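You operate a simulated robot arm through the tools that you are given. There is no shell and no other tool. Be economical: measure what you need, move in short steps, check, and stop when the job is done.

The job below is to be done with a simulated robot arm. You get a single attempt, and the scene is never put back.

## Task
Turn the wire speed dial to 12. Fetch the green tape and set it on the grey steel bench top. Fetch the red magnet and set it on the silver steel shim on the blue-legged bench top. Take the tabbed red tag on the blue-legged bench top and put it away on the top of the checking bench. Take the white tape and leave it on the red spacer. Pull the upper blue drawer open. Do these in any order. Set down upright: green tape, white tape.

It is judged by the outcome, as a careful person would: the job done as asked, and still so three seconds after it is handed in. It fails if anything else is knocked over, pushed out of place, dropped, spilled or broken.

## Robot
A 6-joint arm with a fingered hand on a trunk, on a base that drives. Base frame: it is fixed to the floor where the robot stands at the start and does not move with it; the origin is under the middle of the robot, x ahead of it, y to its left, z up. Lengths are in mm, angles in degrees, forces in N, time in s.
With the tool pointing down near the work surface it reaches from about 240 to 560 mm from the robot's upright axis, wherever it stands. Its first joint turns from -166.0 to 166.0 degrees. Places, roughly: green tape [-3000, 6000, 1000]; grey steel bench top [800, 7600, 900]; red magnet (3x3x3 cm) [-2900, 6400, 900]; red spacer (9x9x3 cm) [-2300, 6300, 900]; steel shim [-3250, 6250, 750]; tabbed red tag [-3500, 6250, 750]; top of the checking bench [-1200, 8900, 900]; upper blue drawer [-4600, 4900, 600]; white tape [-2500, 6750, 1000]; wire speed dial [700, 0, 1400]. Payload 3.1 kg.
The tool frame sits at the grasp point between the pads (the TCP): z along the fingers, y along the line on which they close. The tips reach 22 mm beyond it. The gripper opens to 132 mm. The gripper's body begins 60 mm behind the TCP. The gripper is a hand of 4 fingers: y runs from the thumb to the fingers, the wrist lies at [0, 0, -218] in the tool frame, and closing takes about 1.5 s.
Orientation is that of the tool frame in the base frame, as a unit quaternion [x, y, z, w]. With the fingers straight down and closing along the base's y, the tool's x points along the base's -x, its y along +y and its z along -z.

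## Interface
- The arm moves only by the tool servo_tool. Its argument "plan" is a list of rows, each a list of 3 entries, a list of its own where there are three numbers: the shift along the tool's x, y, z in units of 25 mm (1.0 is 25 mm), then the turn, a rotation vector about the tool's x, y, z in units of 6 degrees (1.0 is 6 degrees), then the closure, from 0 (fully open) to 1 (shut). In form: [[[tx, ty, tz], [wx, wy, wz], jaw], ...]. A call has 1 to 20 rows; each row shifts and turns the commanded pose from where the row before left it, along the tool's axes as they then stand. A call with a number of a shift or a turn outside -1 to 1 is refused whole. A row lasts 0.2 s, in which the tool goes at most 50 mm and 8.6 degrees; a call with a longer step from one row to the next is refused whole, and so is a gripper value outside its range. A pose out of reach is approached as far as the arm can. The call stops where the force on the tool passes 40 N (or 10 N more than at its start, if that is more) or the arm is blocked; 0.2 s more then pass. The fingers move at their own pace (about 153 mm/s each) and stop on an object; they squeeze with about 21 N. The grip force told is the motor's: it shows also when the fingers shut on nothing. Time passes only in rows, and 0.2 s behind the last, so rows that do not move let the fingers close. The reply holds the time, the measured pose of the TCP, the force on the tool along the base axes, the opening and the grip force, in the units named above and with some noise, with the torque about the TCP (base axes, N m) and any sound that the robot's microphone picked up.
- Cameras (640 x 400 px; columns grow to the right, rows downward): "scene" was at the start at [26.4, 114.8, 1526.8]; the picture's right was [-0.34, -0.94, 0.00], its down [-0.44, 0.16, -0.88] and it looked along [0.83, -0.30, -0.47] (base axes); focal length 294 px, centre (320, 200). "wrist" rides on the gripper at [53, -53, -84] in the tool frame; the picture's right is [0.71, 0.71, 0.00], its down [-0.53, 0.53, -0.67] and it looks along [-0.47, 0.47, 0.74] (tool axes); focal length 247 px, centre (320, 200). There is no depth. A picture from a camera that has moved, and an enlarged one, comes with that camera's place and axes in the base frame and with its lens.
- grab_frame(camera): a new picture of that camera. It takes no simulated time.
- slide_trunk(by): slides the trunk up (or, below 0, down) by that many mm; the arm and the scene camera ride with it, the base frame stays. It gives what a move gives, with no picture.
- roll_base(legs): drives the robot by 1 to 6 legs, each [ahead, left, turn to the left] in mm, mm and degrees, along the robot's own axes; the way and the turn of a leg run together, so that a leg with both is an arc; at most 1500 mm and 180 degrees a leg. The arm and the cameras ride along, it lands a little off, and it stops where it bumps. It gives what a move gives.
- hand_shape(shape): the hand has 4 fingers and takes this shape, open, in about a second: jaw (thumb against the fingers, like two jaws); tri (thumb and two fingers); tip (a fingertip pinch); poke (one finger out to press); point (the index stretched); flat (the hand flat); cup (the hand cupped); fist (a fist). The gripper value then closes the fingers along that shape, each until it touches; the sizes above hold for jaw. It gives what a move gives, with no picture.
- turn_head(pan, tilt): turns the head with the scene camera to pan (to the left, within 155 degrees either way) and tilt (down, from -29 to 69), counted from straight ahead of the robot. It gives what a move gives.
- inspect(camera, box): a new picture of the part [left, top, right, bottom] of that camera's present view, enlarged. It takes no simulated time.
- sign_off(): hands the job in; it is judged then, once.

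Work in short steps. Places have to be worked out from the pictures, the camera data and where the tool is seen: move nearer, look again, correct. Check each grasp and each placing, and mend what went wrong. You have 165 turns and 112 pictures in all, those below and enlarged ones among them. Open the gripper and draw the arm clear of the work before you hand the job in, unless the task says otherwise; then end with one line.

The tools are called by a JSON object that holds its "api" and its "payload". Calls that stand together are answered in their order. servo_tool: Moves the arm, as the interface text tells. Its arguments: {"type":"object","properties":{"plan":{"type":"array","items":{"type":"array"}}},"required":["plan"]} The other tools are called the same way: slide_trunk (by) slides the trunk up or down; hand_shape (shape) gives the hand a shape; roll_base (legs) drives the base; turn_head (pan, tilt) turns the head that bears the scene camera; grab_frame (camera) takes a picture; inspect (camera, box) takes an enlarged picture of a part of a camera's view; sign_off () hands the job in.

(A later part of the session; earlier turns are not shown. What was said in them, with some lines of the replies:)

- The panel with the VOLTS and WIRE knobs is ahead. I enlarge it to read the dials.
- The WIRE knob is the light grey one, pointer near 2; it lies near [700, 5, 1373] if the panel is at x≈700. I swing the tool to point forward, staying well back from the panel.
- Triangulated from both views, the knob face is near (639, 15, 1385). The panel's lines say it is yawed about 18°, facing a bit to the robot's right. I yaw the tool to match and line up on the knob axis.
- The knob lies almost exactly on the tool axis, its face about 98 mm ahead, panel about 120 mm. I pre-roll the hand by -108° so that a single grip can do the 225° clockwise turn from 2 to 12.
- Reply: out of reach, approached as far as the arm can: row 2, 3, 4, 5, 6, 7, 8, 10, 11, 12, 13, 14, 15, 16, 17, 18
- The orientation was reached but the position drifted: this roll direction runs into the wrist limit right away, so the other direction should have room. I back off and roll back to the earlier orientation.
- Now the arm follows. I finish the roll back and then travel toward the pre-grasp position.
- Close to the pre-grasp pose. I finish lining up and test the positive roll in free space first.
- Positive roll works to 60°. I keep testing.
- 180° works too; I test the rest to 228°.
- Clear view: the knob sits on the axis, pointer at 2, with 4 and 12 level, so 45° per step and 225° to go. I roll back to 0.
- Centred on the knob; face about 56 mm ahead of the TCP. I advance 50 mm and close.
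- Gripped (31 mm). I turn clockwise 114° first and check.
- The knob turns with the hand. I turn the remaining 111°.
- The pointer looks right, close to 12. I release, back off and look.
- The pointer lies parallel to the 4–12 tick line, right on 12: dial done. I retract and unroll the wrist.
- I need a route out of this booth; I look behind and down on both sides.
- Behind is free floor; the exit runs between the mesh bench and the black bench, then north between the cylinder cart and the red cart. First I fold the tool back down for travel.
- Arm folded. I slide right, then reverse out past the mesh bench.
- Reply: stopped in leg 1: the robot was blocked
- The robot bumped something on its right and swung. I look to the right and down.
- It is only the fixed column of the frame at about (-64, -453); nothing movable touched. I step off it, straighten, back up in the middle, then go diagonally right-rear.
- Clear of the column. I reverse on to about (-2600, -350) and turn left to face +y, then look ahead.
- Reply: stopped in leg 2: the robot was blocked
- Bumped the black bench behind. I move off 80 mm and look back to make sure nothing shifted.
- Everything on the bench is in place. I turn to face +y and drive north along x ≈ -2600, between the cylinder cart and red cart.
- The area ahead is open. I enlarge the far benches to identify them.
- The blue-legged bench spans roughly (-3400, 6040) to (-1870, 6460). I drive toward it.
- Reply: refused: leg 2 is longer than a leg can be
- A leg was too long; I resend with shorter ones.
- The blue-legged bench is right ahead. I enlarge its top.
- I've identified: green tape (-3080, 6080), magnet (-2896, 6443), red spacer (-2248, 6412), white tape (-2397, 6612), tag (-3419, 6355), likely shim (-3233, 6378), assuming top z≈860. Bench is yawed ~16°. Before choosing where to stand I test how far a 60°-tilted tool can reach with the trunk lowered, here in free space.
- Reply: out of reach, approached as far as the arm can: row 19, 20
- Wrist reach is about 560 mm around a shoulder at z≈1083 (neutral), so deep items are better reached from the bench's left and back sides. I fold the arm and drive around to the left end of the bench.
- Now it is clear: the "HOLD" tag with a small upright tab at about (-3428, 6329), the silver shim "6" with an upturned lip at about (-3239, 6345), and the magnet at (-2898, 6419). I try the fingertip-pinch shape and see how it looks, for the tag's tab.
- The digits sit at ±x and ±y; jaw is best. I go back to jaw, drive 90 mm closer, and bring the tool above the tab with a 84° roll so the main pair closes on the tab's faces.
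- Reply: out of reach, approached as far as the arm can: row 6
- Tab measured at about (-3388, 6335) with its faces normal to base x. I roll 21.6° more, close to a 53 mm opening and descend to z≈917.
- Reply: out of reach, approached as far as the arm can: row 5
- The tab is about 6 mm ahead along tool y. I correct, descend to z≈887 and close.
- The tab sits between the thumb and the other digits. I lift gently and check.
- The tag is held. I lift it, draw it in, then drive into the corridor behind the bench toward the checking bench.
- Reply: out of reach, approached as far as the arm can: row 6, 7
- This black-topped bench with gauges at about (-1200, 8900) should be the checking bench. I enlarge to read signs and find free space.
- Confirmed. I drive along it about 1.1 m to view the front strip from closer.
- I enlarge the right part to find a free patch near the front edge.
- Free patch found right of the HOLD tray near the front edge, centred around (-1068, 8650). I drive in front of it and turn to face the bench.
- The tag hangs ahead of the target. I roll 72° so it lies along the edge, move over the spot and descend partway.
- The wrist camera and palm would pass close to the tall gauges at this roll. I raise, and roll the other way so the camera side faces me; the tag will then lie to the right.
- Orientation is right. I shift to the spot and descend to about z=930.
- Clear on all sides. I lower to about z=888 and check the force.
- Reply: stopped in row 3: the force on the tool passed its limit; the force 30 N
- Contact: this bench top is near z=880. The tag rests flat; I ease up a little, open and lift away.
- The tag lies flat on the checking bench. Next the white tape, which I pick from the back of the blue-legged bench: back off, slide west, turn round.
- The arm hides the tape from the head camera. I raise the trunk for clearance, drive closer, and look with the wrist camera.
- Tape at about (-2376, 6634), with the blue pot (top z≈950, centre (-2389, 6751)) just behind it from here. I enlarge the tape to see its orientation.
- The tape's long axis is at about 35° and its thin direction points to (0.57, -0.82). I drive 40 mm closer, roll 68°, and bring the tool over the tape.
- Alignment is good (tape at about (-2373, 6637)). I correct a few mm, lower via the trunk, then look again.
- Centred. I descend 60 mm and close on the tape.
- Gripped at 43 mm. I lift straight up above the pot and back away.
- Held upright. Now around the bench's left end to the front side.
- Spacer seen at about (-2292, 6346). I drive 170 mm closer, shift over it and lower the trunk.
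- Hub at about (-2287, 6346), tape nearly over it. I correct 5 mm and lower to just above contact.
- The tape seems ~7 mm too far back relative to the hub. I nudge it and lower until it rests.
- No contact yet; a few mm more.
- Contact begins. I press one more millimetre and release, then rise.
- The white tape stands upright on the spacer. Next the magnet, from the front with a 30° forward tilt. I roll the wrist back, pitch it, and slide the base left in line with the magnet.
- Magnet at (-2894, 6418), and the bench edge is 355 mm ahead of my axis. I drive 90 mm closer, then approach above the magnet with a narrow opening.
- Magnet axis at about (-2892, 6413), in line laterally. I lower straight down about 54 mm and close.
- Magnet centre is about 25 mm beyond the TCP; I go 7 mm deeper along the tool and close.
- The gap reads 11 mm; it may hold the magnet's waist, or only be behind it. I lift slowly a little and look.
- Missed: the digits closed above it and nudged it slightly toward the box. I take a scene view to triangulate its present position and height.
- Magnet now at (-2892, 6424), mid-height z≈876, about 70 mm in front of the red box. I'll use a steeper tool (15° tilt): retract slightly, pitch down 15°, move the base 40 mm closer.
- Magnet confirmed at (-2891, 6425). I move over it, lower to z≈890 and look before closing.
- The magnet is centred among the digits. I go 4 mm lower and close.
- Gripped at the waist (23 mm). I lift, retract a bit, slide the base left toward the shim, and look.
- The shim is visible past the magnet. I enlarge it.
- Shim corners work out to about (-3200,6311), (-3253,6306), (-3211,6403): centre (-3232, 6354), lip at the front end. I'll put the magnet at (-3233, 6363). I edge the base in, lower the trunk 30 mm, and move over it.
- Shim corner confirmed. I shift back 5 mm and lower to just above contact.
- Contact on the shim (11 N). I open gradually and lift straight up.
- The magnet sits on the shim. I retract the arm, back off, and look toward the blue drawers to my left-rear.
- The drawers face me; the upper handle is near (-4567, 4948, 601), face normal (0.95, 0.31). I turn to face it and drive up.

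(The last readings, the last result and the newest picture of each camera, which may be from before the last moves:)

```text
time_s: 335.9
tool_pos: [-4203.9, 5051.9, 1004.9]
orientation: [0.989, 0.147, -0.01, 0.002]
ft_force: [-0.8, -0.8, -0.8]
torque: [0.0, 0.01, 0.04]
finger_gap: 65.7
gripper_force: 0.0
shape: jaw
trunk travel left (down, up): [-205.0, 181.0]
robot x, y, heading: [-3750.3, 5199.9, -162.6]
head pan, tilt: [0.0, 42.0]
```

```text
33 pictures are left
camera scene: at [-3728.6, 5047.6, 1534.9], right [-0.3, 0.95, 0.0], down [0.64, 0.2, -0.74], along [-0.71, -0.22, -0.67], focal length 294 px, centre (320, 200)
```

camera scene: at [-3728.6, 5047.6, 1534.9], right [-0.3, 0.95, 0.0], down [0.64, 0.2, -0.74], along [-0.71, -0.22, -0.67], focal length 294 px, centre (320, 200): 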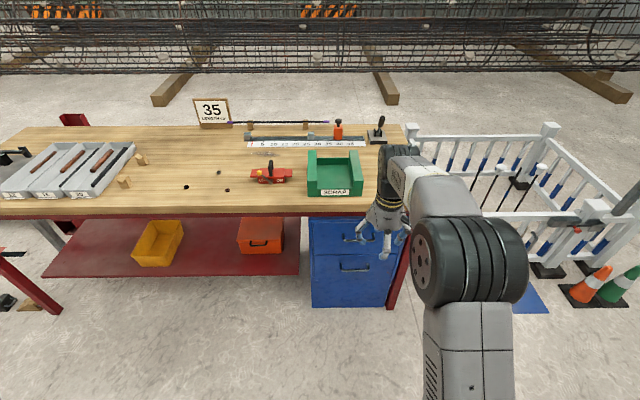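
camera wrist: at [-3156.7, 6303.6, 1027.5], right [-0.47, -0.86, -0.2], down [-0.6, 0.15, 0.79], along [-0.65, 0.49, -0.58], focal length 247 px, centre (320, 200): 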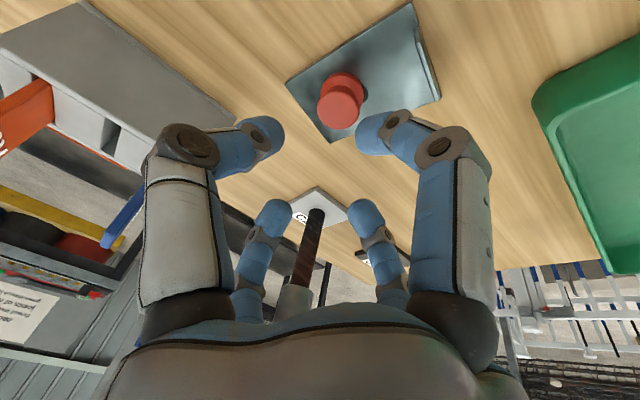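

Triangulating gives the upper handle at about (-4495, 4958, 650), with the bench top overhanging it. I lower the trunk, pitch the tool to 30° below horizontal, and roll 45° so the bar passes between digit pairs.

{"api": "slide_trunk", "payload": {"by": -200}}

{"api": "servo_tool", "payload": {"plan": [[[-0.91, 0, -0.3], [0, -1, 0], 0.3], [[-0.91, 0, -0.3], [0, -1, 0], 0.3], [[-0.91, 0, -0.3], [0, -1, 0], 0.3], [[-0.91, 0, -0.3], [0, -1, 0], 0.3], [[-0.91, 0, -0.3], [0, -1, 0], 0.3], [[-0.91, 0, -0.3], [0, -1, 0], 0.3], [[-0.91, 0, -0.3], [0, -1, 0], 0.3], [[-0.91, 0, -0.3], [0, -1, 0], 0.3], [[-0.91, 0, -0.3], [0, -1, 0], 0.3], [[-0.91, 0, -0.3], [0, -1, 0], 0.3], [[1, 0, 0], [0, 0, 0], 0.3], [[1, 0, 0], [0, 0, 0], 0.3], [[1, 0, 0], [0, 0, 0], 0.3], [[1, 0, 0], [0, 0, 0], 0.3], [[1, 0, 0], [0, 0, 0], 0.3], [[1, 0, 0], [0, 0, 0], 0.3], [[1, 0, 0], [0, 0, 0], 0.3], [[1, 0, 0], [0, 0, 0], 0.3]]}}

{"api": "grab_frame", "payload": {"camera": "wrist"}}

```text
time_s: 338.1
tool_pos: [-4203.9, 5050.3, 806.2]
orientation: [0.989, 0.147, -0.01, 0.003]
ft_force: [0.4, 0.6, 0.3]
torque: [0.0, 0.01, 0.02]
finger_gap: 65.7
gripper_force: 0.0
shape: jaw
trunk travel left (down, up): [-5.0, 381.0]
robot x, y, heading: [-3748.9, 5197.5, -162.6]
head pan, tilt: [0.0, 42.0]
```

```text
time_s: 341.9
tool_pos: [-4269.0, 5029.6, 809.1]
orientation: [0.851, 0.126, -0.505, 0.076]
ft_force: [-0.1, 0.1, 0.8]
torque: [0.0, -0.03, -0.01]
finger_gap: 92.0
gripper_force: 0.1
shape: jaw
out of reach, approached as far as the arm can: row 13
trunk travel left (down, up): [-5.0, 381.0]
robot x, y, heading: [-3750.9, 5200.8, -162.5]
head pan, tilt: [0.0, 42.0]
```

```text
32 pictures are left
camera wrist: at [-4190.4, 5109.9, 801.5], right [0.53, -0.58, -0.62], down [0.47, -0.41, 0.78], along [-0.7, -0.71, 0.06], focal length 247 px, centre (320, 200)
```

wrist: 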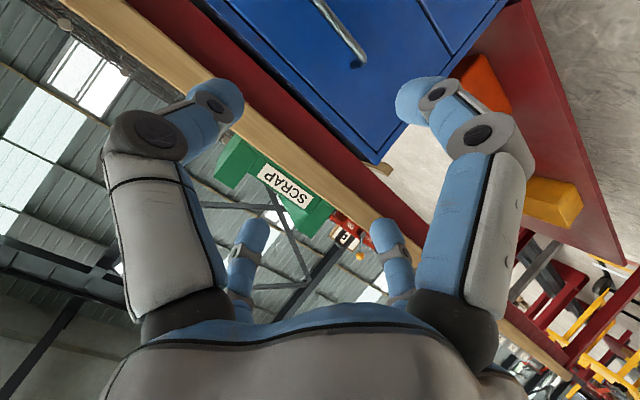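

The handle's south end shows at about (-4490, 4905, 635). I lower the tool to z≈675, roll 45°, advance the base 110 mm, and look.

{"api": "servo_tool", "payload": {"plan": [[[0.95, 0, 0.52], [0, 0, 0], 0.3], [[0.95, 0, 0.52], [0, 0, 0], 0.3], [[0.95, 0, 0.52], [0, 0, 0], 0.3], [[0.95, 0, 0.52], [0, 0, 0], 0.3], [[0.95, 0, 0.52], [0, 0, 0], 0.3], [[0, 0, 0], [0, 0, 1], 0.3], [[0, 0, 0], [0, 0, 1], 0.3], [[0, 0, 0], [0, 0, 1], 0.3], [[0, 0, 0], [0, 0, 1], 0.3], [[0, 0, 0], [0, 0, 1], 0.3], [[0, 0, 0], [0, 0, 1], 0.3], [[0, 0, 0], [0, 0, 1], 0.3], [[0, 0, 0], [0, 0, 0.5], 0.3]]}}

{"api": "roll_base", "payload": {"legs": [[110, 0, 0]]}}

{"api": "grab_frame", "payload": {"camera": "wrist"}}

```text
time_s: 344.7
tool_pos: [-4268.8, 5029.5, 671.8]
orientation: [0.834, -0.211, -0.436, 0.263]
ft_force: [-0.3, 0.3, -0.3]
torque: [0.02, 0.0, 0.0]
finger_gap: 91.9
gripper_force: 0.1
shape: jaw
trunk travel left (down, up): [-5.0, 381.0]
robot x, y, heading: [-3749.3, 5198.2, -162.8]
head pan, tilt: [0.0, 42.0]
```

```text
time_s: 345.9
tool_pos: [-4374.9, 4996.5, 671.6]
orientation: [0.835, -0.21, -0.436, 0.262]
ft_force: [-0.3, -0.5, -0.7]
torque: [0.04, 0.02, 0.05]
finger_gap: 92.1
gripper_force: 0.1
shape: jaw
trunk travel left (down, up): [-5.0, 381.0]
robot x, y, heading: [-3853.6, 5163.9, -162.7]
head pan, tilt: [0.0, 42.0]
```

```text
31 pictures are left
camera wrist: at [-4269.1, 5029.4, 646.6], right [0.29, -0.96, 0.0], down [0.22, 0.07, 0.97], along [-0.93, -0.28, 0.23], focal length 247 px, centre (320, 200)
```

wrist: 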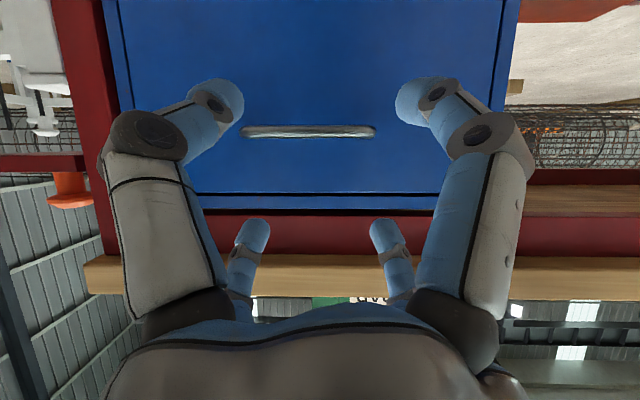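

The handle bar is seen clearly, centre near (-4490, 4974, 638), 120 mm wide. I move to a stand-off 60 mm short of it along the tool axis.

{"api": "servo_tool", "payload": {"plan": [[[-0.36, 0.14, 0.78], [0, 0, 0], 0.45], [[-0.36, 0.14, 0.78], [0, 0, 0], 0.45], [[-0.36, 0.14, 0.78], [0, 0, 0], 0.45]]}}

{"api": "grab_frame", "payload": {"camera": "wrist"}}

```text
time_s: 346.7
tool_pos: [-4438.3, 4988.6, 667.8]
orientation: [0.835, -0.21, -0.437, 0.262]
ft_force: [0.4, -0.3, 0.5]
torque: [-0.01, 0.0, -0.01]
finger_gap: 73.3
gripper_force: 0.0
shape: jaw
trunk travel left (down, up): [-5.0, 381.0]
robot x, y, heading: [-3855.1, 5163.9, -162.5]
head pan, tilt: [0.0, 42.0]
```

```text
30 pictures are left
camera wrist: at [-4333.8, 5022.3, 641.7], right [0.29, -0.96, 0.0], down [0.22, 0.07, 0.97], along [-0.93, -0.28, 0.23], focal length 247 px, centre (320, 200)
```

wrist: 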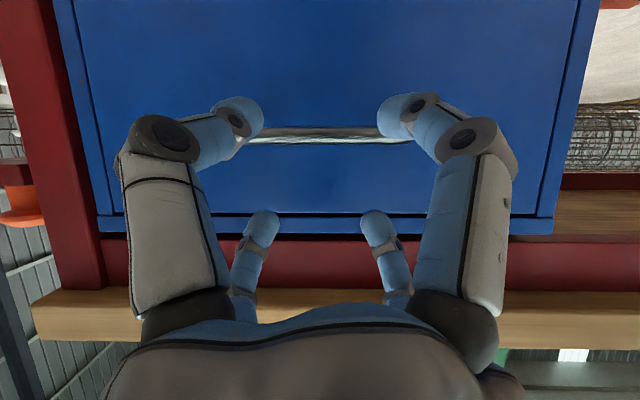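

The depth is a bit uncertain (handle x between -4490 and -4520). I advance 30 mm horizontally and compare.

{"api": "servo_tool", "payload": {"plan": [[[-0.2, 0.18, 0.54], [0, 0, 0], 0.55], [[-0.2, 0.18, 0.54], [0, 0, 0], 0.55]]}}

{"api": "grab_frame", "payload": {"camera": "wrist"}}

```text
time_s: 347.3
tool_pos: [-4467.4, 4981.0, 667.0]
orientation: [0.835, -0.209, -0.436, 0.263]
ft_force: [-0.5, -0.5, 0.6]
torque: [-0.04, 0.0, 0.01]
finger_gap: 59.4
gripper_force: 0.1
shape: jaw
trunk travel left (down, up): [-5.0, 381.0]
robot x, y, heading: [-3853.5, 5166.0, -162.6]
head pan, tilt: [0.0, 42.0]
```

```text
29 pictures are left
camera wrist: at [-4362.9, 5014.4, 640.8], right [0.29, -0.96, 0.0], down [0.22, 0.07, 0.97], along [-0.93, -0.28, 0.23], focal length 247 px, centre (320, 200)
```

wrist: 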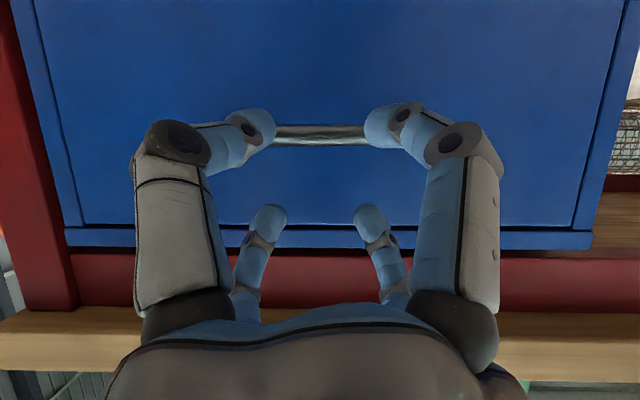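

Consistent now: drawer face at x≈-4523, bar at about (-4493, 4975, 637.5). I shift onto the axis, advance 27 mm and close.

{"api": "servo_tool", "payload": {"plan": [[[0.32, -0.42, 0], [0, 0, 0], 0.55], [[0, 0, 0.54], [0, 0, 0], 0.55], [[0, 0, 0.54], [0, 0, 0], 0.55], [[0, 0, 0], [0, 0, 0], 1], [[0, 0, 0], [0, 0, 0], 1], [[0, 0, 0], [0, 0, 0], 1], [[0, 0, 0], [0, 0, 0], 1], [[0, 0, 0], [0, 0, 0], 1]]}}

{"api": "grab_frame", "payload": {"camera": "wrist"}}

```text
time_s: 349.1
tool_pos: [-4484.4, 4977.4, 641.8]
orientation: [0.835, -0.21, -0.435, 0.263]
ft_force: [0.1, 0.1, -5.8]
torque: [0.04, -0.02, -0.03]
finger_gap: 12.9
gripper_force: 21.3
shape: jaw
trunk travel left (down, up): [-5.0, 381.0]
robot x, y, heading: [-3852.8, 5163.9, -162.7]
head pan, tilt: [0.0, 42.0]
```

```text
28 pictures are left
camera wrist: at [-4380.1, 5011.0, 615.6], right [0.29, -0.96, 0.0], down [0.21, 0.07, 0.97], along [-0.93, -0.28, 0.23], focal length 247 px, centre (320, 200)
```

wrist: 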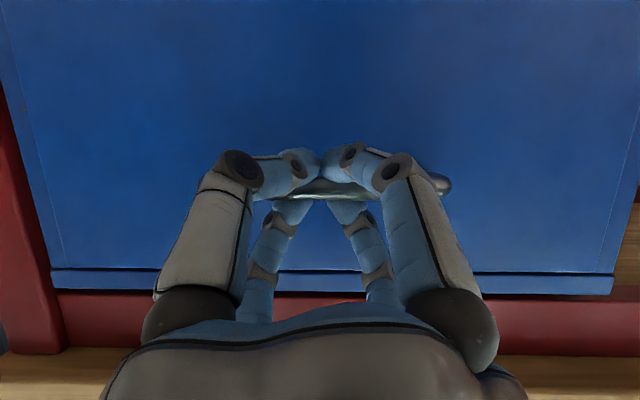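

The bar is gripped (13 mm). I pull straight out with the arm in small steps.

{"api": "servo_tool", "payload": {"plan": [[[0.165, -0.176, -0.44], [0, 0, 0], 1], [[0.165, -0.176, -0.44], [0, 0, 0], 1], [[0.165, -0.176, -0.44], [0, 0, 0], 1], [[0.165, -0.176, -0.44], [0, 0, 0], 1], [[0.165, -0.176, -0.44], [0, 0, 0], 1], [[0.165, -0.176, -0.44], [0, 0, 0], 1], [[0.165, -0.176, -0.44], [0, 0, 0], 1], [[0.165, -0.176, -0.44], [0, 0, 0], 1]]}}

{"api": "grab_frame", "payload": {"camera": "wrist"}}

```text
time_s: 350.9
tool_pos: [-4390.1, 5008.7, 640.7]
orientation: [0.835, -0.211, -0.436, 0.263]
ft_force: [-1.1, 4.7, -6.9]
torque: [0.07, -0.11, -0.06]
finger_gap: 12.5
gripper_force: 21.1
shape: jaw
trunk travel left (down, up): [-5.0, 381.0]
robot x, y, heading: [-3853.0, 5163.6, -162.7]
head pan, tilt: [0.0, 42.0]
```

```text
27 pictures are left
camera wrist: at [-4284.3, 5042.0, 615.4], right [0.29, -0.96, 0.0], down [0.22, 0.07, 0.97], along [-0.93, -0.28, 0.23], focal length 247 px, centre (320, 200)
```

wrist: 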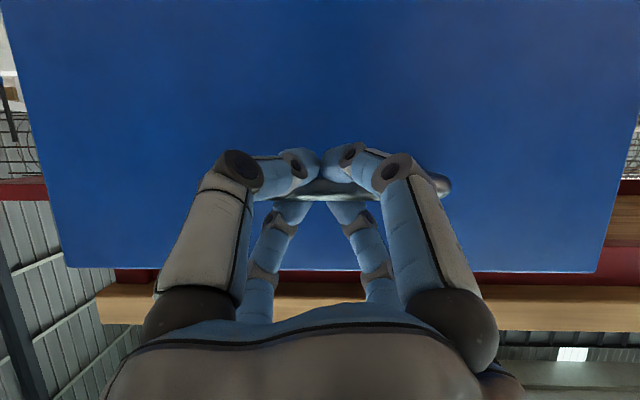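

The drawer is coming (100 mm). I pull another 100 mm.

{"api": "servo_tool", "payload": {"plan": [[[0.165, -0.176, -0.44], [0, 0, 0], 1], [[0.165, -0.176, -0.44], [0, 0, 0], 1], [[0.165, -0.176, -0.44], [0, 0, 0], 1], [[0.165, -0.176, -0.44], [0, 0, 0], 1], [[0.165, -0.176, -0.44], [0, 0, 0], 1], [[0.165, -0.176, -0.44], [0, 0, 0], 1], [[0.165, -0.176, -0.44], [0, 0, 0], 1], [[0.165, -0.176, -0.44], [0, 0, 0], 1]]}}

{"api": "roll_base", "payload": {"legs": [[-80, 0, 0]]}}

{"api": "grab_frame", "payload": {"camera": "scene"}}

```text
time_s: 352.7
tool_pos: [-4294.4, 5040.7, 640.3]
orientation: [0.835, -0.211, -0.436, 0.262]
ft_force: [-3.6, 10.5, -14.3]
torque: [0.08, -0.16, -0.16]
finger_gap: 12.7
gripper_force: 20.7
shape: jaw
trunk travel left (down, up): [-5.0, 381.0]
robot x, y, heading: [-3851.1, 5166.5, -162.5]
head pan, tilt: [0.0, 42.0]
```

```text
time_s: 353.7
tool_pos: [-4217.8, 5064.8, 641.2]
orientation: [0.835, -0.212, -0.435, 0.262]
ft_force: [-4.1, 16.8, -17.3]
torque: [0.22, -0.14, -0.22]
finger_gap: 12.0
gripper_force: 21.3
shape: jaw
trunk travel left (down, up): [-5.0, 381.0]
robot x, y, heading: [-3779.1, 5190.6, -162.4]
head pan, tilt: [0.0, 42.0]
```

```text
26 pictures are left
camera scene: at [-3758.3, 5040.7, 1335.4], right [-0.3, 0.95, 0.0], down [0.64, 0.2, -0.74], along [-0.71, -0.22, -0.67], focal length 294 px, centre (320, 200)
```

scene: 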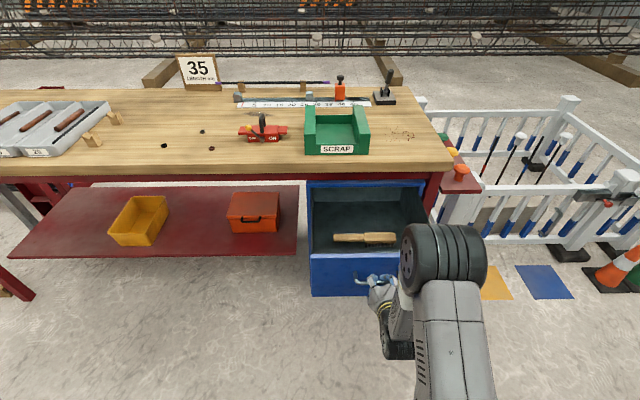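

The drawer is open about 280 mm. I release the handle and back off.

{"api": "servo_tool", "payload": {"plan": [[[0, 0, 0], [0, 0, 0], 0.6], [[0, 0, 0], [0, 0, 0], 0.4], [[0, 0, 0], [0, 0, 0], 0.4], [[0, 0, -0.5], [0, 0, 0], 0.4], [[0, 0, -1], [0, 0, 0], 0.4]]}}

{"api": "roll_base", "payload": {"legs": [[-350, 0, 0]]}}

{"api": "grab_frame", "payload": {"camera": "scene"}}

```text
time_s: 354.9
tool_pos: [-4185.0, 5072.7, 659.7]
orientation: [0.835, -0.21, -0.437, 0.261]
ft_force: [0.3, -0.1, 0.1]
torque: [0.0, 0.0, -0.03]
finger_gap: 78.3
gripper_force: 0.2
shape: jaw
trunk travel left (down, up): [-5.0, 381.0]
robot x, y, heading: [-3779.3, 5188.6, -162.5]
head pan, tilt: [0.0, 42.0]
```

```text
time_s: 357.2
tool_pos: [-3851.6, 5175.7, 658.8]
orientation: [0.835, -0.209, -0.436, 0.262]
ft_force: [0.2, 0.5, -0.4]
torque: [0.02, -0.01, -0.02]
finger_gap: 78.7
gripper_force: 0.1
shape: jaw
trunk travel left (down, up): [-5.0, 381.0]
robot x, y, heading: [-3445.1, 5290.2, -162.4]
head pan, tilt: [0.0, 42.0]
```

```text
25 pictures are left
camera scene: at [-3422.5, 5143.7, 1335.2], right [-0.3, 0.95, 0.0], down [0.64, 0.2, -0.74], along [-0.71, -0.22, -0.67], focal length 294 px, centre (320, 200)
```

scene: 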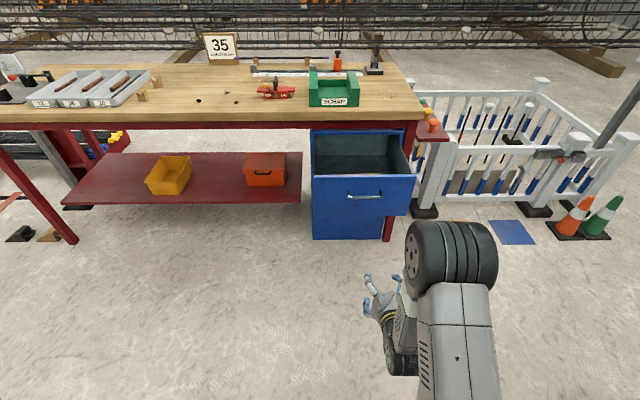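

Drawer open and free. I raise the trunk, bring the tool back to pointing down, then drive to the green tape.

{"api": "slide_trunk", "payload": {"by": 250}}

{"api": "servo_tool", "payload": {"plan": [[[0, 0, 0], [0, 0, -1], 0.3], [[0, 0, 0], [0, 0, -1], 0.3], [[0, 0, 0], [0, 0, -1], 0.3], [[0, 0, 0], [0, 0, -1], 0.3], [[0, 0, 0], [0, 0, -1], 0.3], [[0, 0, 0], [0, 0, -1], 0.3], [[0, 0, 0], [0, 0, -1], 0.3], [[0, 0, 0], [0, 0, -0.5], 0.3], [[-0.3, 0, 0], [0, 1, 0], 0.3], [[-0.3, 0, 0], [0, 1, 0], 0.3], [[-0.3, 0, 0], [0, 1, 0], 0.3], [[-0.3, 0, -0.3], [0, 1, 0], 0.3], [[-0.3, 0, -0.3], [0, 1, 0], 0.3], [[-0.3, 0, -0.3], [0, 1, 0], 0.3], [[-0.3, 0, -0.5], [0, 1, 0], 0.3], [[0, 0, -0.5], [0, 1, 0], 0.3], [[0, 0, -0.5], [0, 1, 0], 0.3], [[0, 0, -0.5], [0, 1, 0], 0.3]]}}

{"api": "roll_base", "payload": {"legs": [[0, 0, -90], [150, -590, 0]]}}

{"api": "turn_head", "payload": {"pan": 10, "tilt": 50}}

{"api": "grab_frame", "payload": {"camera": "wrist"}}

{"api": "grab_frame", "payload": {"camera": "scene"}}

```text
time_s: 359.8
tool_pos: [-3851.0, 5177.3, 909.2]
orientation: [0.835, -0.209, -0.436, 0.263]
ft_force: [0.8, 0.5, 0.0]
torque: [0.02, 0.01, 0.01]
finger_gap: 78.5
gripper_force: 0.0
shape: jaw
trunk travel left (down, up): [-255.0, 131.0]
robot x, y, heading: [-3443.2, 5298.1, -162.5]
head pan, tilt: [0.0, 42.0]
```

```text
time_s: 363.6
tool_pos: [-3862.0, 5174.2, 1009.6]
orientation: [0.989, 0.148, -0.009, 0.002]
ft_force: [0.1, 0.4, 0.2]
torque: [0.0, 0.01, 0.01]
finger_gap: 92.2
gripper_force: 0.0
shape: jaw
trunk travel left (down, up): [-255.0, 131.0]
robot x, y, heading: [-3447.5, 5293.7, -162.4]
head pan, tilt: [0.0, 42.0]
```

```text
time_s: 370.8
tool_pos: [-3042.9, 6031.8, 1009.6]
orientation: [0.802, -0.597, -0.008, -0.006]
ft_force: [0.2, -0.8, -0.4]
torque: [0.02, 0.03, 0.0]
finger_gap: 92.1
gripper_force: 0.1
shape: jaw
trunk travel left (down, up): [-255.0, 131.0]
robot x, y, heading: [-2925.4, 5612.6, 107.3]
head pan, tilt: [0.0, 42.0]
```

```text
time_s: 371.6
tool_pos: [-3044.0, 6029.2, 1009.4]
orientation: [0.802, -0.597, -0.009, -0.005]
ft_force: [0.4, 0.0, -0.3]
torque: [0.01, 0.04, 0.02]
finger_gap: 92.0
gripper_force: 0.1
shape: jaw
trunk travel left (down, up): [-255.0, 131.0]
robot x, y, heading: [-2923.8, 5612.5, 107.7]
head pan, tilt: [10.0, 50.0]
```

```text
24 pictures are left
camera wrist: at [-2977.2, 5994.3, 1092.6], right [-0.47, -0.88, -0.01], down [-0.65, 0.34, 0.68], along [-0.59, 0.33, -0.73], focal length 247 px, centre (320, 200)
```

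wrist: 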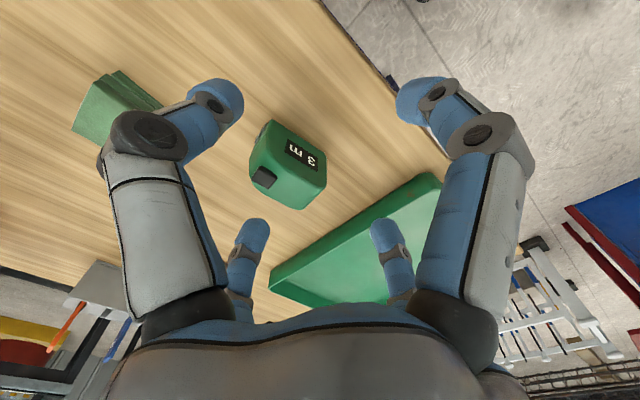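

```text
23 pictures are left
camera scene: at [-3084.0, 5578.7, 1573.2], right [0.89, 0.46, 0.0], down [0.35, -0.68, -0.64], along [-0.29, 0.57, -0.77], focal length 294 px, centre (320, 200)
```

scene: 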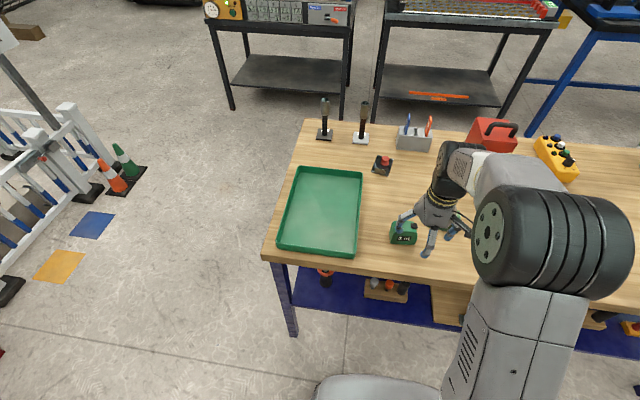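

Green tape at about (-3083, 6087), long axis at 27.5°. I roll 79° so the fingers close across its thickness and move above it.

{"api": "servo_tool", "payload": {"plan": [[[0, 0, 0], [0, 0, 1], 0.35], [[0, 0, 0], [0, 0, 1], 0.35], [[0, 0, 0], [0, 0, 1], 0.35], [[0, 0, 0], [0, 0, 1], 0.35], [[0, 0, 0], [0, 0, 1], 0.35], [[0, 0, 0], [0, 0, 1], 0.35], [[0, 0, 0], [0, 0, 1], 0.35], [[0, 0, 0], [0, 0, 1], 0.35], [[0, 0, 0], [0, 0, 1], 0.35], [[0, 0, 0], [0, 0, 1], 0.35], [[0, 0, 0], [0, 0, 1], 0.35], [[0, 0, 0], [0, 0, 1], 0.35], [[0, 0, 0], [0, 0, 1], 0.35], [[0, 0, 0], [0, 0, 0.2], 0.35], [[0.1, 0.93, 0], [0, 0, 0], 0.35], [[0.1, 0.93, 0], [0, 0, 0], 0.35], [[0.1, 0.93, 0], [0, 0, 0], 0.35], [[0, 0, 0.9], [0, 0, 0], 0.35], [[0, 0, 0.9], [0, 0, 0], 0.35]]}}

{"api": "grab_frame", "payload": {"camera": "wrist"}}

```text
time_s: 375.6
tool_pos: [-3084.5, 6090.9, 964.9]
orientation: [-0.238, 0.971, 0.011, -0.002]
ft_force: [-0.3, 0.1, 0.4]
torque: [0.02, -0.01, 0.0]
finger_gap: 86.3
gripper_force: 0.0
shape: jaw
trunk travel left (down, up): [-255.0, 131.0]
robot x, y, heading: [-2927.5, 5611.3, 107.4]
head pan, tilt: [10.0, 50.0]
```

```text
22 pictures are left
camera wrist: at [-3105.9, 6018.1, 1047.8], right [-0.95, 0.3, 0.01], down [0.23, 0.7, 0.68], along [0.19, 0.65, -0.73], focal length 247 px, centre (320, 200)
```

wrist: 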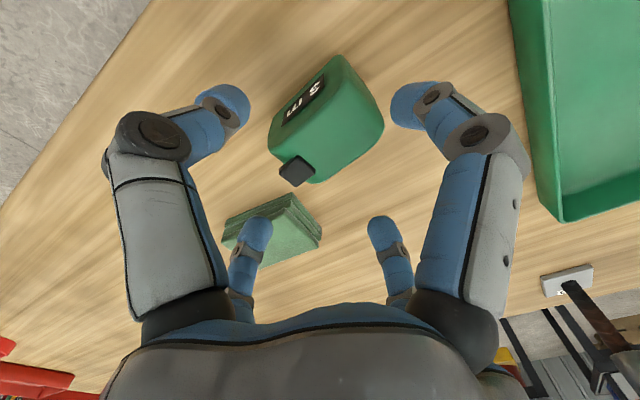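

I shift 8 mm along tool x, descend to z≈907 and close.

{"api": "servo_tool", "payload": {"plan": [[[0.32, -0.02, 0.3], [0, 0, 0], 0.35], [[0, 0, 0.6], [0, 0, 0], 0.35], [[0, 0, 0.7], [0, 0, 0], 0.35], [[0, 0, 0.72], [0, 0, 0], 0.35], [[0, 0, 0], [0, 0, 0], 1], [[0, 0, 0], [0, 0, 0], 1], [[0, 0, 0], [0, 0, 0], 1], [[0, 0, 0], [0, 0, 0], 1], [[0, 0, 0], [0, 0, 0], 1]]}}

{"api": "grab_frame", "payload": {"camera": "wrist"}}

```text
time_s: 377.6
tool_pos: [-3090.3, 6085.5, 908.3]
orientation: [-0.238, 0.971, 0.01, -0.002]
ft_force: [0.6, 0.2, 0.5]
torque: [0.0, -0.06, 0.01]
finger_gap: 41.7
gripper_force: 20.5
shape: jaw
trunk travel left (down, up): [-255.0, 131.0]
robot x, y, heading: [-2924.0, 5612.4, 107.5]
head pan, tilt: [10.0, 50.0]
```

```text
21 pictures are left
camera wrist: at [-3112.9, 6013.8, 990.3], right [-0.95, 0.3, 0.01], down [0.23, 0.7, 0.68], along [0.19, 0.65, -0.73], focal length 247 px, centre (320, 200)
```

wrist: 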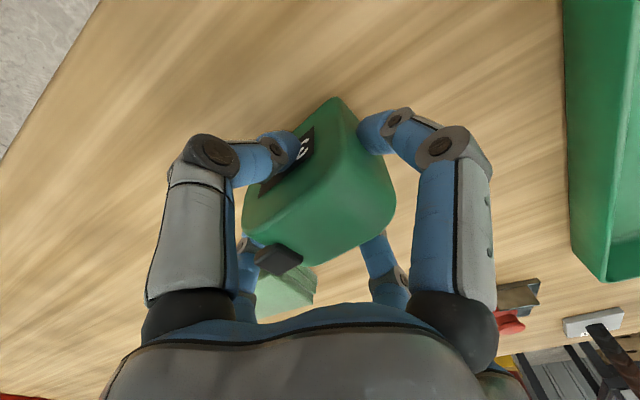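

Gripped (42 mm). I lift, back off, and slide right along the front of the bench row toward the grey steel bench.

{"api": "servo_tool", "payload": {"plan": [[[0, 0, -0.5], [0, 0, 0], 1], [[0, 0, -1], [0, 0, 0], 1], [[0, 0, -1], [0, 0, 0], 1], [[0, 0, -1], [0, 0, 0], 1], [[0, 0, -1], [0, 0, 0], 1]]}}

{"api": "roll_base", "payload": {"legs": [[-250, 0, 0], [0, -1480, 0]]}}

{"api": "turn_head", "payload": {"pan": -60, "tilt": 22}}

{"api": "grab_frame", "payload": {"camera": "scene"}}

```text
time_s: 378.8
tool_pos: [-3089.6, 6084.1, 1021.7]
orientation: [-0.238, 0.971, 0.01, 0.0]
ft_force: [0.6, -0.4, -2.2]
torque: [0.01, 0.03, 0.01]
finger_gap: 41.7
gripper_force: 20.6
shape: jaw
trunk travel left (down, up): [-255.0, 131.0]
robot x, y, heading: [-2924.4, 5612.9, 107.4]
head pan, tilt: [10.0, 50.0]
```

```text
time_s: 387.5
tool_pos: [-1595.3, 6282.4, 1019.4]
orientation: [-0.236, 0.972, 0.01, -0.001]
ft_force: [-0.3, 0.5, -1.0]
torque: [0.0, 0.03, -0.01]
finger_gap: 41.5
gripper_force: 21.4
shape: jaw
trunk travel left (down, up): [-255.0, 131.0]
robot x, y, heading: [-1434.3, 5806.9, 107.1]
head pan, tilt: [10.0, 50.0]
```

```text
time_s: 388.9
tool_pos: [-1595.6, 6283.0, 1020.2]
orientation: [-0.236, 0.972, 0.009, -0.001]
ft_force: [-0.4, -0.5, -2.2]
torque: [-0.01, -0.02, 0.01]
finger_gap: 41.9
gripper_force: 21.3
shape: jaw
trunk travel left (down, up): [-255.0, 131.0]
robot x, y, heading: [-1434.1, 5810.2, 106.8]
head pan, tilt: [-60.0, 22.0]
```

```text
20 pictures are left
camera scene: at [-1495.5, 5775.9, 1615.5], right [0.73, -0.68, 0.0], down [-0.26, -0.27, -0.93], along [0.63, 0.68, -0.38], focal length 294 px, centre (320, 200)
```

scene: 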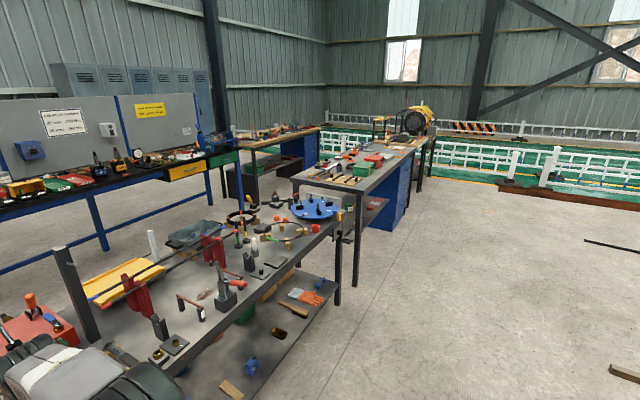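

The grey steel bench with the blue drawer unit at about (800, 7600) is the farther one. I enlarge it to find free space.

{"api": "inspect", "payload": {"camera": "scene", "box": [280, 110, 450, 220]}}

```text
3.64 times, centred on (365, 165) of scene
camera zoom: at [-1495.5, 5775.9, 1615.5], right [0.73, -0.68, 0.0], down [-0.26, -0.27, -0.93], along [0.63, 0.68, -0.38], focal length 1069 px, centre (156, 327)
```

zoom: 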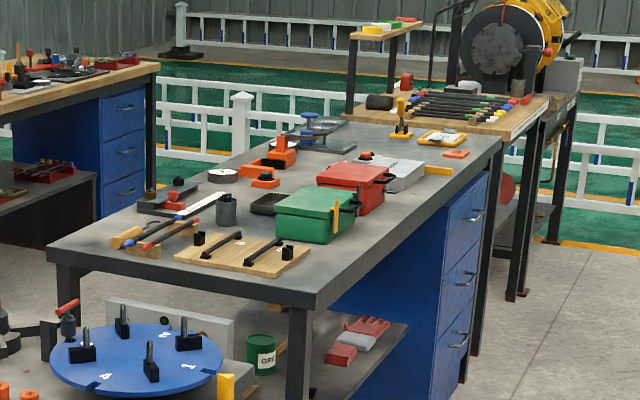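

There is a free strip along its front edge beside the red and green boxes. I slide right about 2.4 m and move up to it.

{"api": "roll_base", "payload": {"legs": [[0, -1480, 0], [0, -920, 0], [200, 0, 0]]}}

{"api": "turn_head", "payload": {"pan": 10, "tilt": 48}}

{"api": "grab_frame", "payload": {"camera": "scene"}}

```text
time_s: 401.9
tool_pos: [637.8, 7189.7, 1020.9]
orientation: [-0.237, 0.971, 0.009, -0.002]
ft_force: [-0.7, 0.1, -2.6]
torque: [-0.03, -0.01, -0.02]
finger_gap: 41.6
gripper_force: 21.1
shape: jaw
trunk travel left (down, up): [-255.0, 131.0]
robot x, y, heading: [799.7, 6717.4, 107.2]
head pan, tilt: [-60.0, 22.0]
```

```text
time_s: 403.3
tool_pos: [637.0, 7188.1, 1020.5]
orientation: [-0.239, 0.971, 0.009, -0.001]
ft_force: [-0.2, -0.2, -2.4]
torque: [0.02, 0.0, -0.01]
finger_gap: 42.0
gripper_force: 20.4
shape: jaw
trunk travel left (down, up): [-255.0, 131.0]
robot x, y, heading: [799.5, 6717.0, 107.0]
head pan, tilt: [10.0, 48.0]
```

```text
18 pictures are left
camera scene: at [641.9, 6684.5, 1575.9], right [0.89, 0.46, 0.0], down [0.34, -0.66, -0.67], along [-0.31, 0.6, -0.74], focal length 294 px, centre (320, 200)
```

scene: 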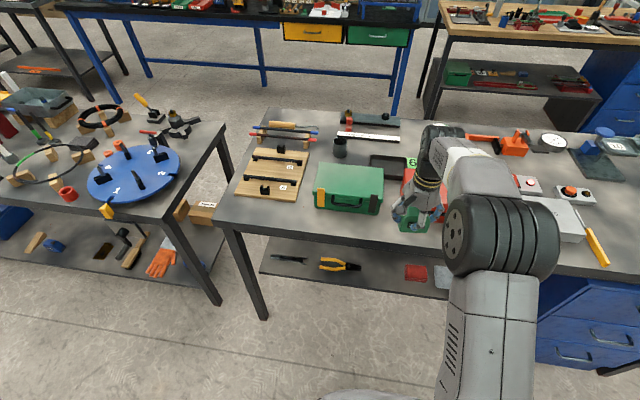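

TCP is right above the front edge now. I look with the wrist camera at the strip around it.

{"api": "grab_frame", "payload": {"camera": "wrist"}}

{"api": "inspect", "payload": {"camera": "scene", "box": [300, 140, 480, 270]}}

```text
17 pictures are left
camera wrist: at [615.9, 7116.3, 1103.5], right [-0.95, 0.3, 0.01], down [0.23, 0.7, 0.68], along [0.2, 0.65, -0.73], focal length 247 px, centre (320, 200)
```

wrist: 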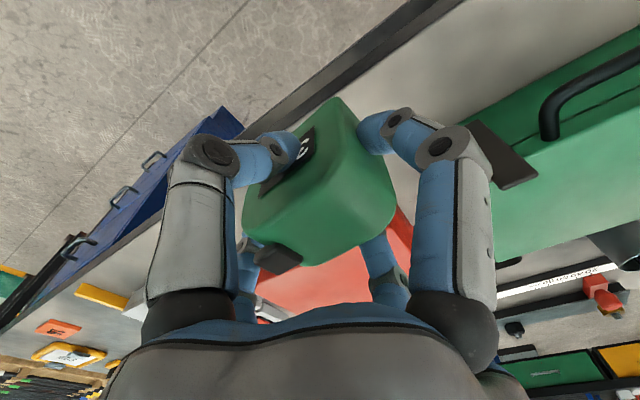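

```text
3.08 times, centred on (390, 205) of scene
camera zoom: at [641.9, 6684.5, 1575.9], right [0.89, 0.46, 0.0], down [0.34, -0.66, -0.67], along [-0.31, 0.6, -0.74], focal length 905 px, centre (105, 185)
```

zoom: 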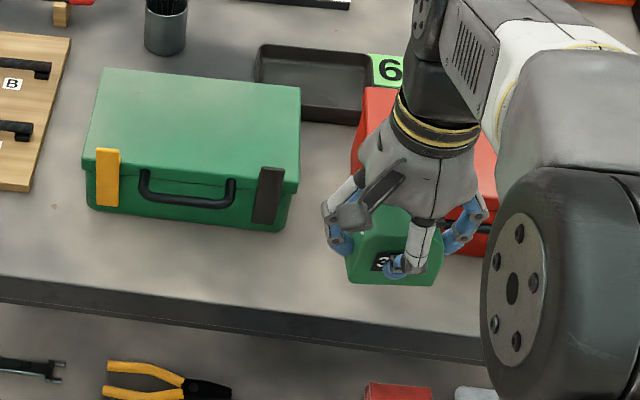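

The spot in front of the wooden board, left of the green box (about (296, 7137)), has only low things around it. I slide left 341 mm and forward 48 mm to it.

{"api": "roll_base", "payload": {"legs": [[0, 341, 0], [48, 0, 0]]}}

{"api": "grab_frame", "payload": {"camera": "wrist"}}

{"api": "grab_frame", "payload": {"camera": "scene"}}

```text
time_s: 406.1
tool_pos: [300.6, 7134.0, 1020.8]
orientation: [-0.239, 0.971, 0.008, -0.001]
ft_force: [-0.8, 0.7, -3.1]
torque: [-0.02, -0.01, -0.02]
finger_gap: 41.5
gripper_force: 20.9
shape: jaw
trunk travel left (down, up): [-255.0, 131.0]
robot x, y, heading: [466.1, 6663.8, 107.2]
head pan, tilt: [10.0, 48.0]
```

```text
15 pictures are left
camera wrist: at [278.3, 7062.8, 1102.7], right [-0.95, 0.3, 0.01], down [0.23, 0.7, 0.68], along [0.2, 0.65, -0.73], focal length 247 px, centre (320, 200)
```

wrist: 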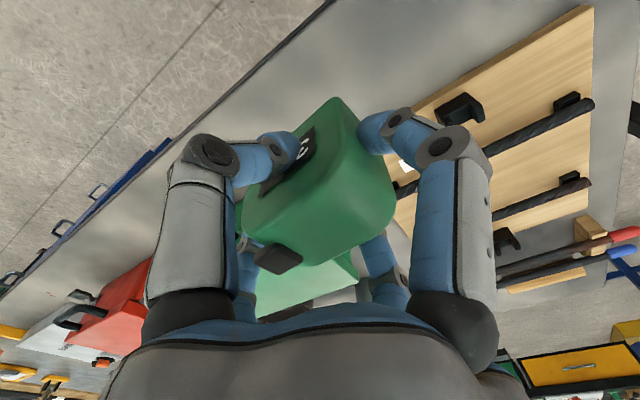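

```text
14 pictures are left
camera scene: at [304.1, 6631.8, 1575.8], right [0.89, 0.46, 0.0], down [0.34, -0.66, -0.67], along [-0.31, 0.59, -0.74], focal length 294 px, centre (320, 200)
```

scene: 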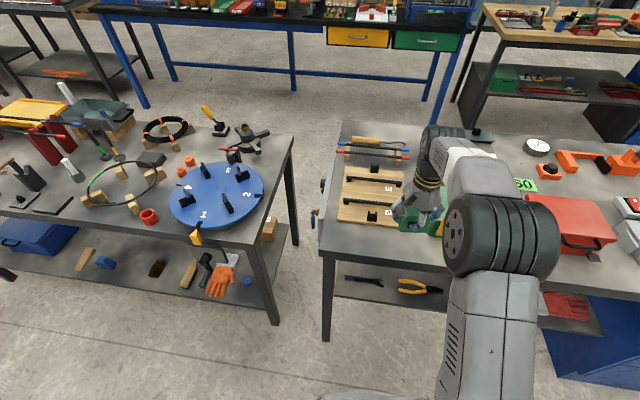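

The landing point is about 55 mm inside the edge and clear of the board. I lower in steps until contact.

{"api": "servo_tool", "payload": {"plan": [[[0, 0, 0.8], [0, 0, 0], 1], [[0, 0, 0.8], [0, 0, 0], 1], [[0, 0, 0.8], [0, 0, 0], 1], [[0, 0, 0.4], [0, 0, 0], 1]]}}

{"api": "inspect", "payload": {"camera": "scene", "box": [340, 160, 480, 270]}}

```text
time_s: 407.1
tool_pos: [300.6, 7134.0, 950.0]
orientation: [-0.236, 0.972, 0.01, -0.001]
ft_force: [0.5, 0.1, -2.4]
torque: [-0.02, 0.01, -0.01]
finger_gap: 42.2
gripper_force: 21.0
shape: jaw
trunk travel left (down, up): [-255.0, 131.0]
robot x, y, heading: [465.2, 6660.6, 107.5]
head pan, tilt: [10.0, 48.0]
```

```text
3.64 times, centred on (410, 215) of scene
camera zoom: at [305.1, 6629.7, 1575.9], right [0.89, 0.46, 0.0], down [0.34, -0.66, -0.67], along [-0.31, 0.59, -0.74], focal length 1069 px, centre (-7, 146)
```

zoom: 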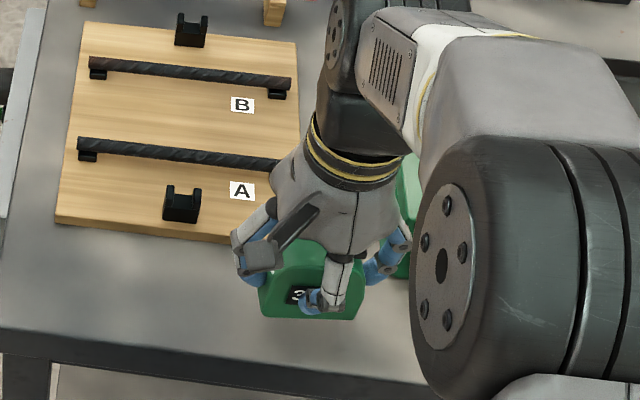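

Position looks right. I continue down in small steps.

{"api": "servo_tool", "payload": {"plan": [[[0, 0, 0.25], [0, 0, 0], 1], [[0, 0, 0.2], [0, 0, 0], 1]]}}

{"api": "servo_tool", "payload": {"plan": [[[0, 0, 0.12], [0, 0, 0], 1], [[0, 0, 0.1], [0, 0, 0], 1]]}}

```text
time_s: 407.7
tool_pos: [300.7, 7133.6, 939.3]
orientation: [-0.238, 0.971, 0.01, -0.001]
ft_force: [-0.7, 0.3, -2.8]
torque: [-0.03, -0.02, 0.0]
finger_gap: 41.7
gripper_force: 20.6
shape: jaw
trunk travel left (down, up): [-255.0, 131.0]
robot x, y, heading: [466.9, 6665.1, 107.2]
head pan, tilt: [10.0, 48.0]
```

```text
time_s: 408.3
tool_pos: [300.8, 7134.1, 934.3]
orientation: [-0.238, 0.971, 0.009, 0.0]
ft_force: [-0.8, 0.5, -2.4]
torque: [-0.03, 0.0, -0.02]
finger_gap: 41.7
gripper_force: 21.0
shape: jaw
trunk travel left (down, up): [-255.0, 131.0]
robot x, y, heading: [463.7, 6662.7, 107.3]
head pan, tilt: [10.0, 48.0]
```

{"api": "servo_tool", "payload": {"plan": [[[0, 0, 0.1], [0, 0, 0], 1], [[0, 0, 0.1], [0, 0, 0], 1]]}}

{"api": "servo_tool", "payload": {"plan": [[[0, 0, 0.08], [0, 0, 0], 1], [[0, 0, 0.08], [0, 0, 0], 1]]}}

```text
time_s: 408.9
tool_pos: [301.2, 7135.2, 928.9]
orientation: [-0.238, 0.971, 0.01, -0.001]
ft_force: [-0.2, -1.0, -3.0]
torque: [-0.03, 0.01, -0.01]
finger_gap: 41.8
gripper_force: 20.9
shape: jaw
trunk travel left (down, up): [-255.0, 131.0]
robot x, y, heading: [465.1, 6659.6, 107.4]
head pan, tilt: [10.0, 48.0]
```

```text
time_s: 409.5
tool_pos: [299.5, 7135.3, 927.5]
orientation: [-0.238, 0.971, 0.011, -0.003]
ft_force: [-1.6, -0.9, 9.9]
torque: [0.01, -0.19, -0.02]
finger_gap: 41.6
gripper_force: 21.4
shape: jaw
trunk travel left (down, up): [-255.0, 131.0]
robot x, y, heading: [463.3, 6662.8, 107.3]
head pan, tilt: [10.0, 48.0]
```

The tape rests on the bench (10 N). I release gradually and rise.

{"api": "servo_tool", "payload": {"plan": [[[0, 0, 0], [0, 0, 0], 0.75], [[0, 0, 0], [0, 0, 0], 0.55], [[0, 0, 0], [0, 0, 0], 0.42], [[0, 0, 0], [0, 0, 0], 0.42], [[0, 0, -0.6], [0, 0, 0], 0.42], [[0, 0, -1], [0, 0, 0], 0.42], [[0, 0, -1], [0, 0, 0], 0.42], [[0, 0, -1], [0, 0, 0], 0.42], [[0, 0, -1], [0, 0, 0], 0.42]]}}

{"api": "inspect", "payload": {"camera": "scene", "box": [340, 160, 480, 270]}}

```text
time_s: 411.5
tool_pos: [300.8, 7132.1, 1040.7]
orientation: [-0.238, 0.971, 0.01, -0.001]
ft_force: [0.3, -0.1, -0.5]
torque: [0.0, -0.02, 0.0]
finger_gap: 75.9
gripper_force: 0.0
shape: jaw
trunk travel left (down, up): [-255.0, 131.0]
robot x, y, heading: [463.2, 6660.6, 107.2]
head pan, tilt: [10.0, 48.0]
```

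```text
3.64 times, centred on (410, 215) of scene
camera zoom: at [305.4, 6628.8, 1575.9], right [0.89, 0.46, 0.0], down [0.34, -0.66, -0.67], along [-0.31, 0.59, -0.74], focal length 1069 px, centre (-7, 146)
```

zoom: 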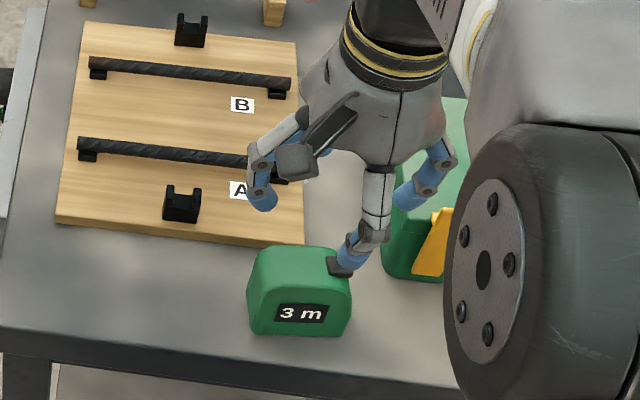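

The green tape stands upright on the steel bench. I draw the arm and base clear and take a last look.

{"api": "roll_base", "payload": {"legs": [[-350, 0, 0]]}}

{"api": "grab_frame", "payload": {"camera": "scene"}}

```text
time_s: 413.8
tool_pos: [405.2, 6797.1, 1040.6]
orientation: [-0.238, 0.971, 0.01, -0.002]
ft_force: [-0.2, -1.1, -0.3]
torque: [0.0, 0.01, -0.01]
finger_gap: 76.1
gripper_force: 0.1
shape: jaw
trunk travel left (down, up): [-255.0, 131.0]
robot x, y, heading: [570.5, 6324.9, 107.2]
head pan, tilt: [10.0, 48.0]
```

```text
11 pictures are left
camera scene: at [409.9, 6292.4, 1575.9], right [0.89, 0.46, 0.0], down [0.34, -0.66, -0.67], along [-0.31, 0.6, -0.74], focal length 294 px, centre (320, 200)
```

scene: 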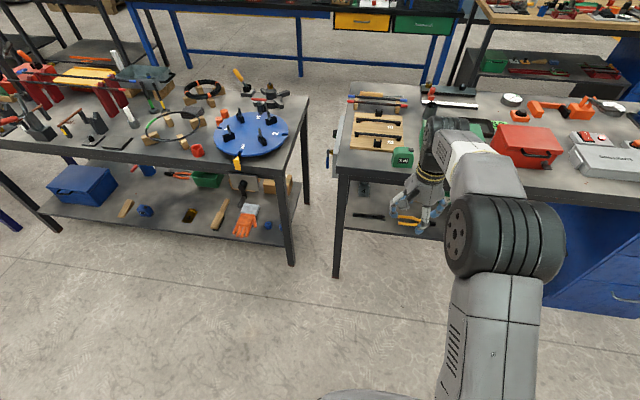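

All six parts are done, the gripper is open and the arm is clear; I hand the job in.

{"api": "sign_off", "payload": {}}

```text
The job is handed in.
```

The job is handed in, with all six parts checked in the pictures as I did them: the wire speed dial reads 12, the green tape is upright on the grey steel bench, the magnet is on the shim, the tag is on the checking bench, the white tape is upright on the red spacer, and the upper blue drawer is pulled open about 280 mm. The base bumped a fixed column and the black bench early on; the column is fixed and the black bench's items looked in place afterwards.
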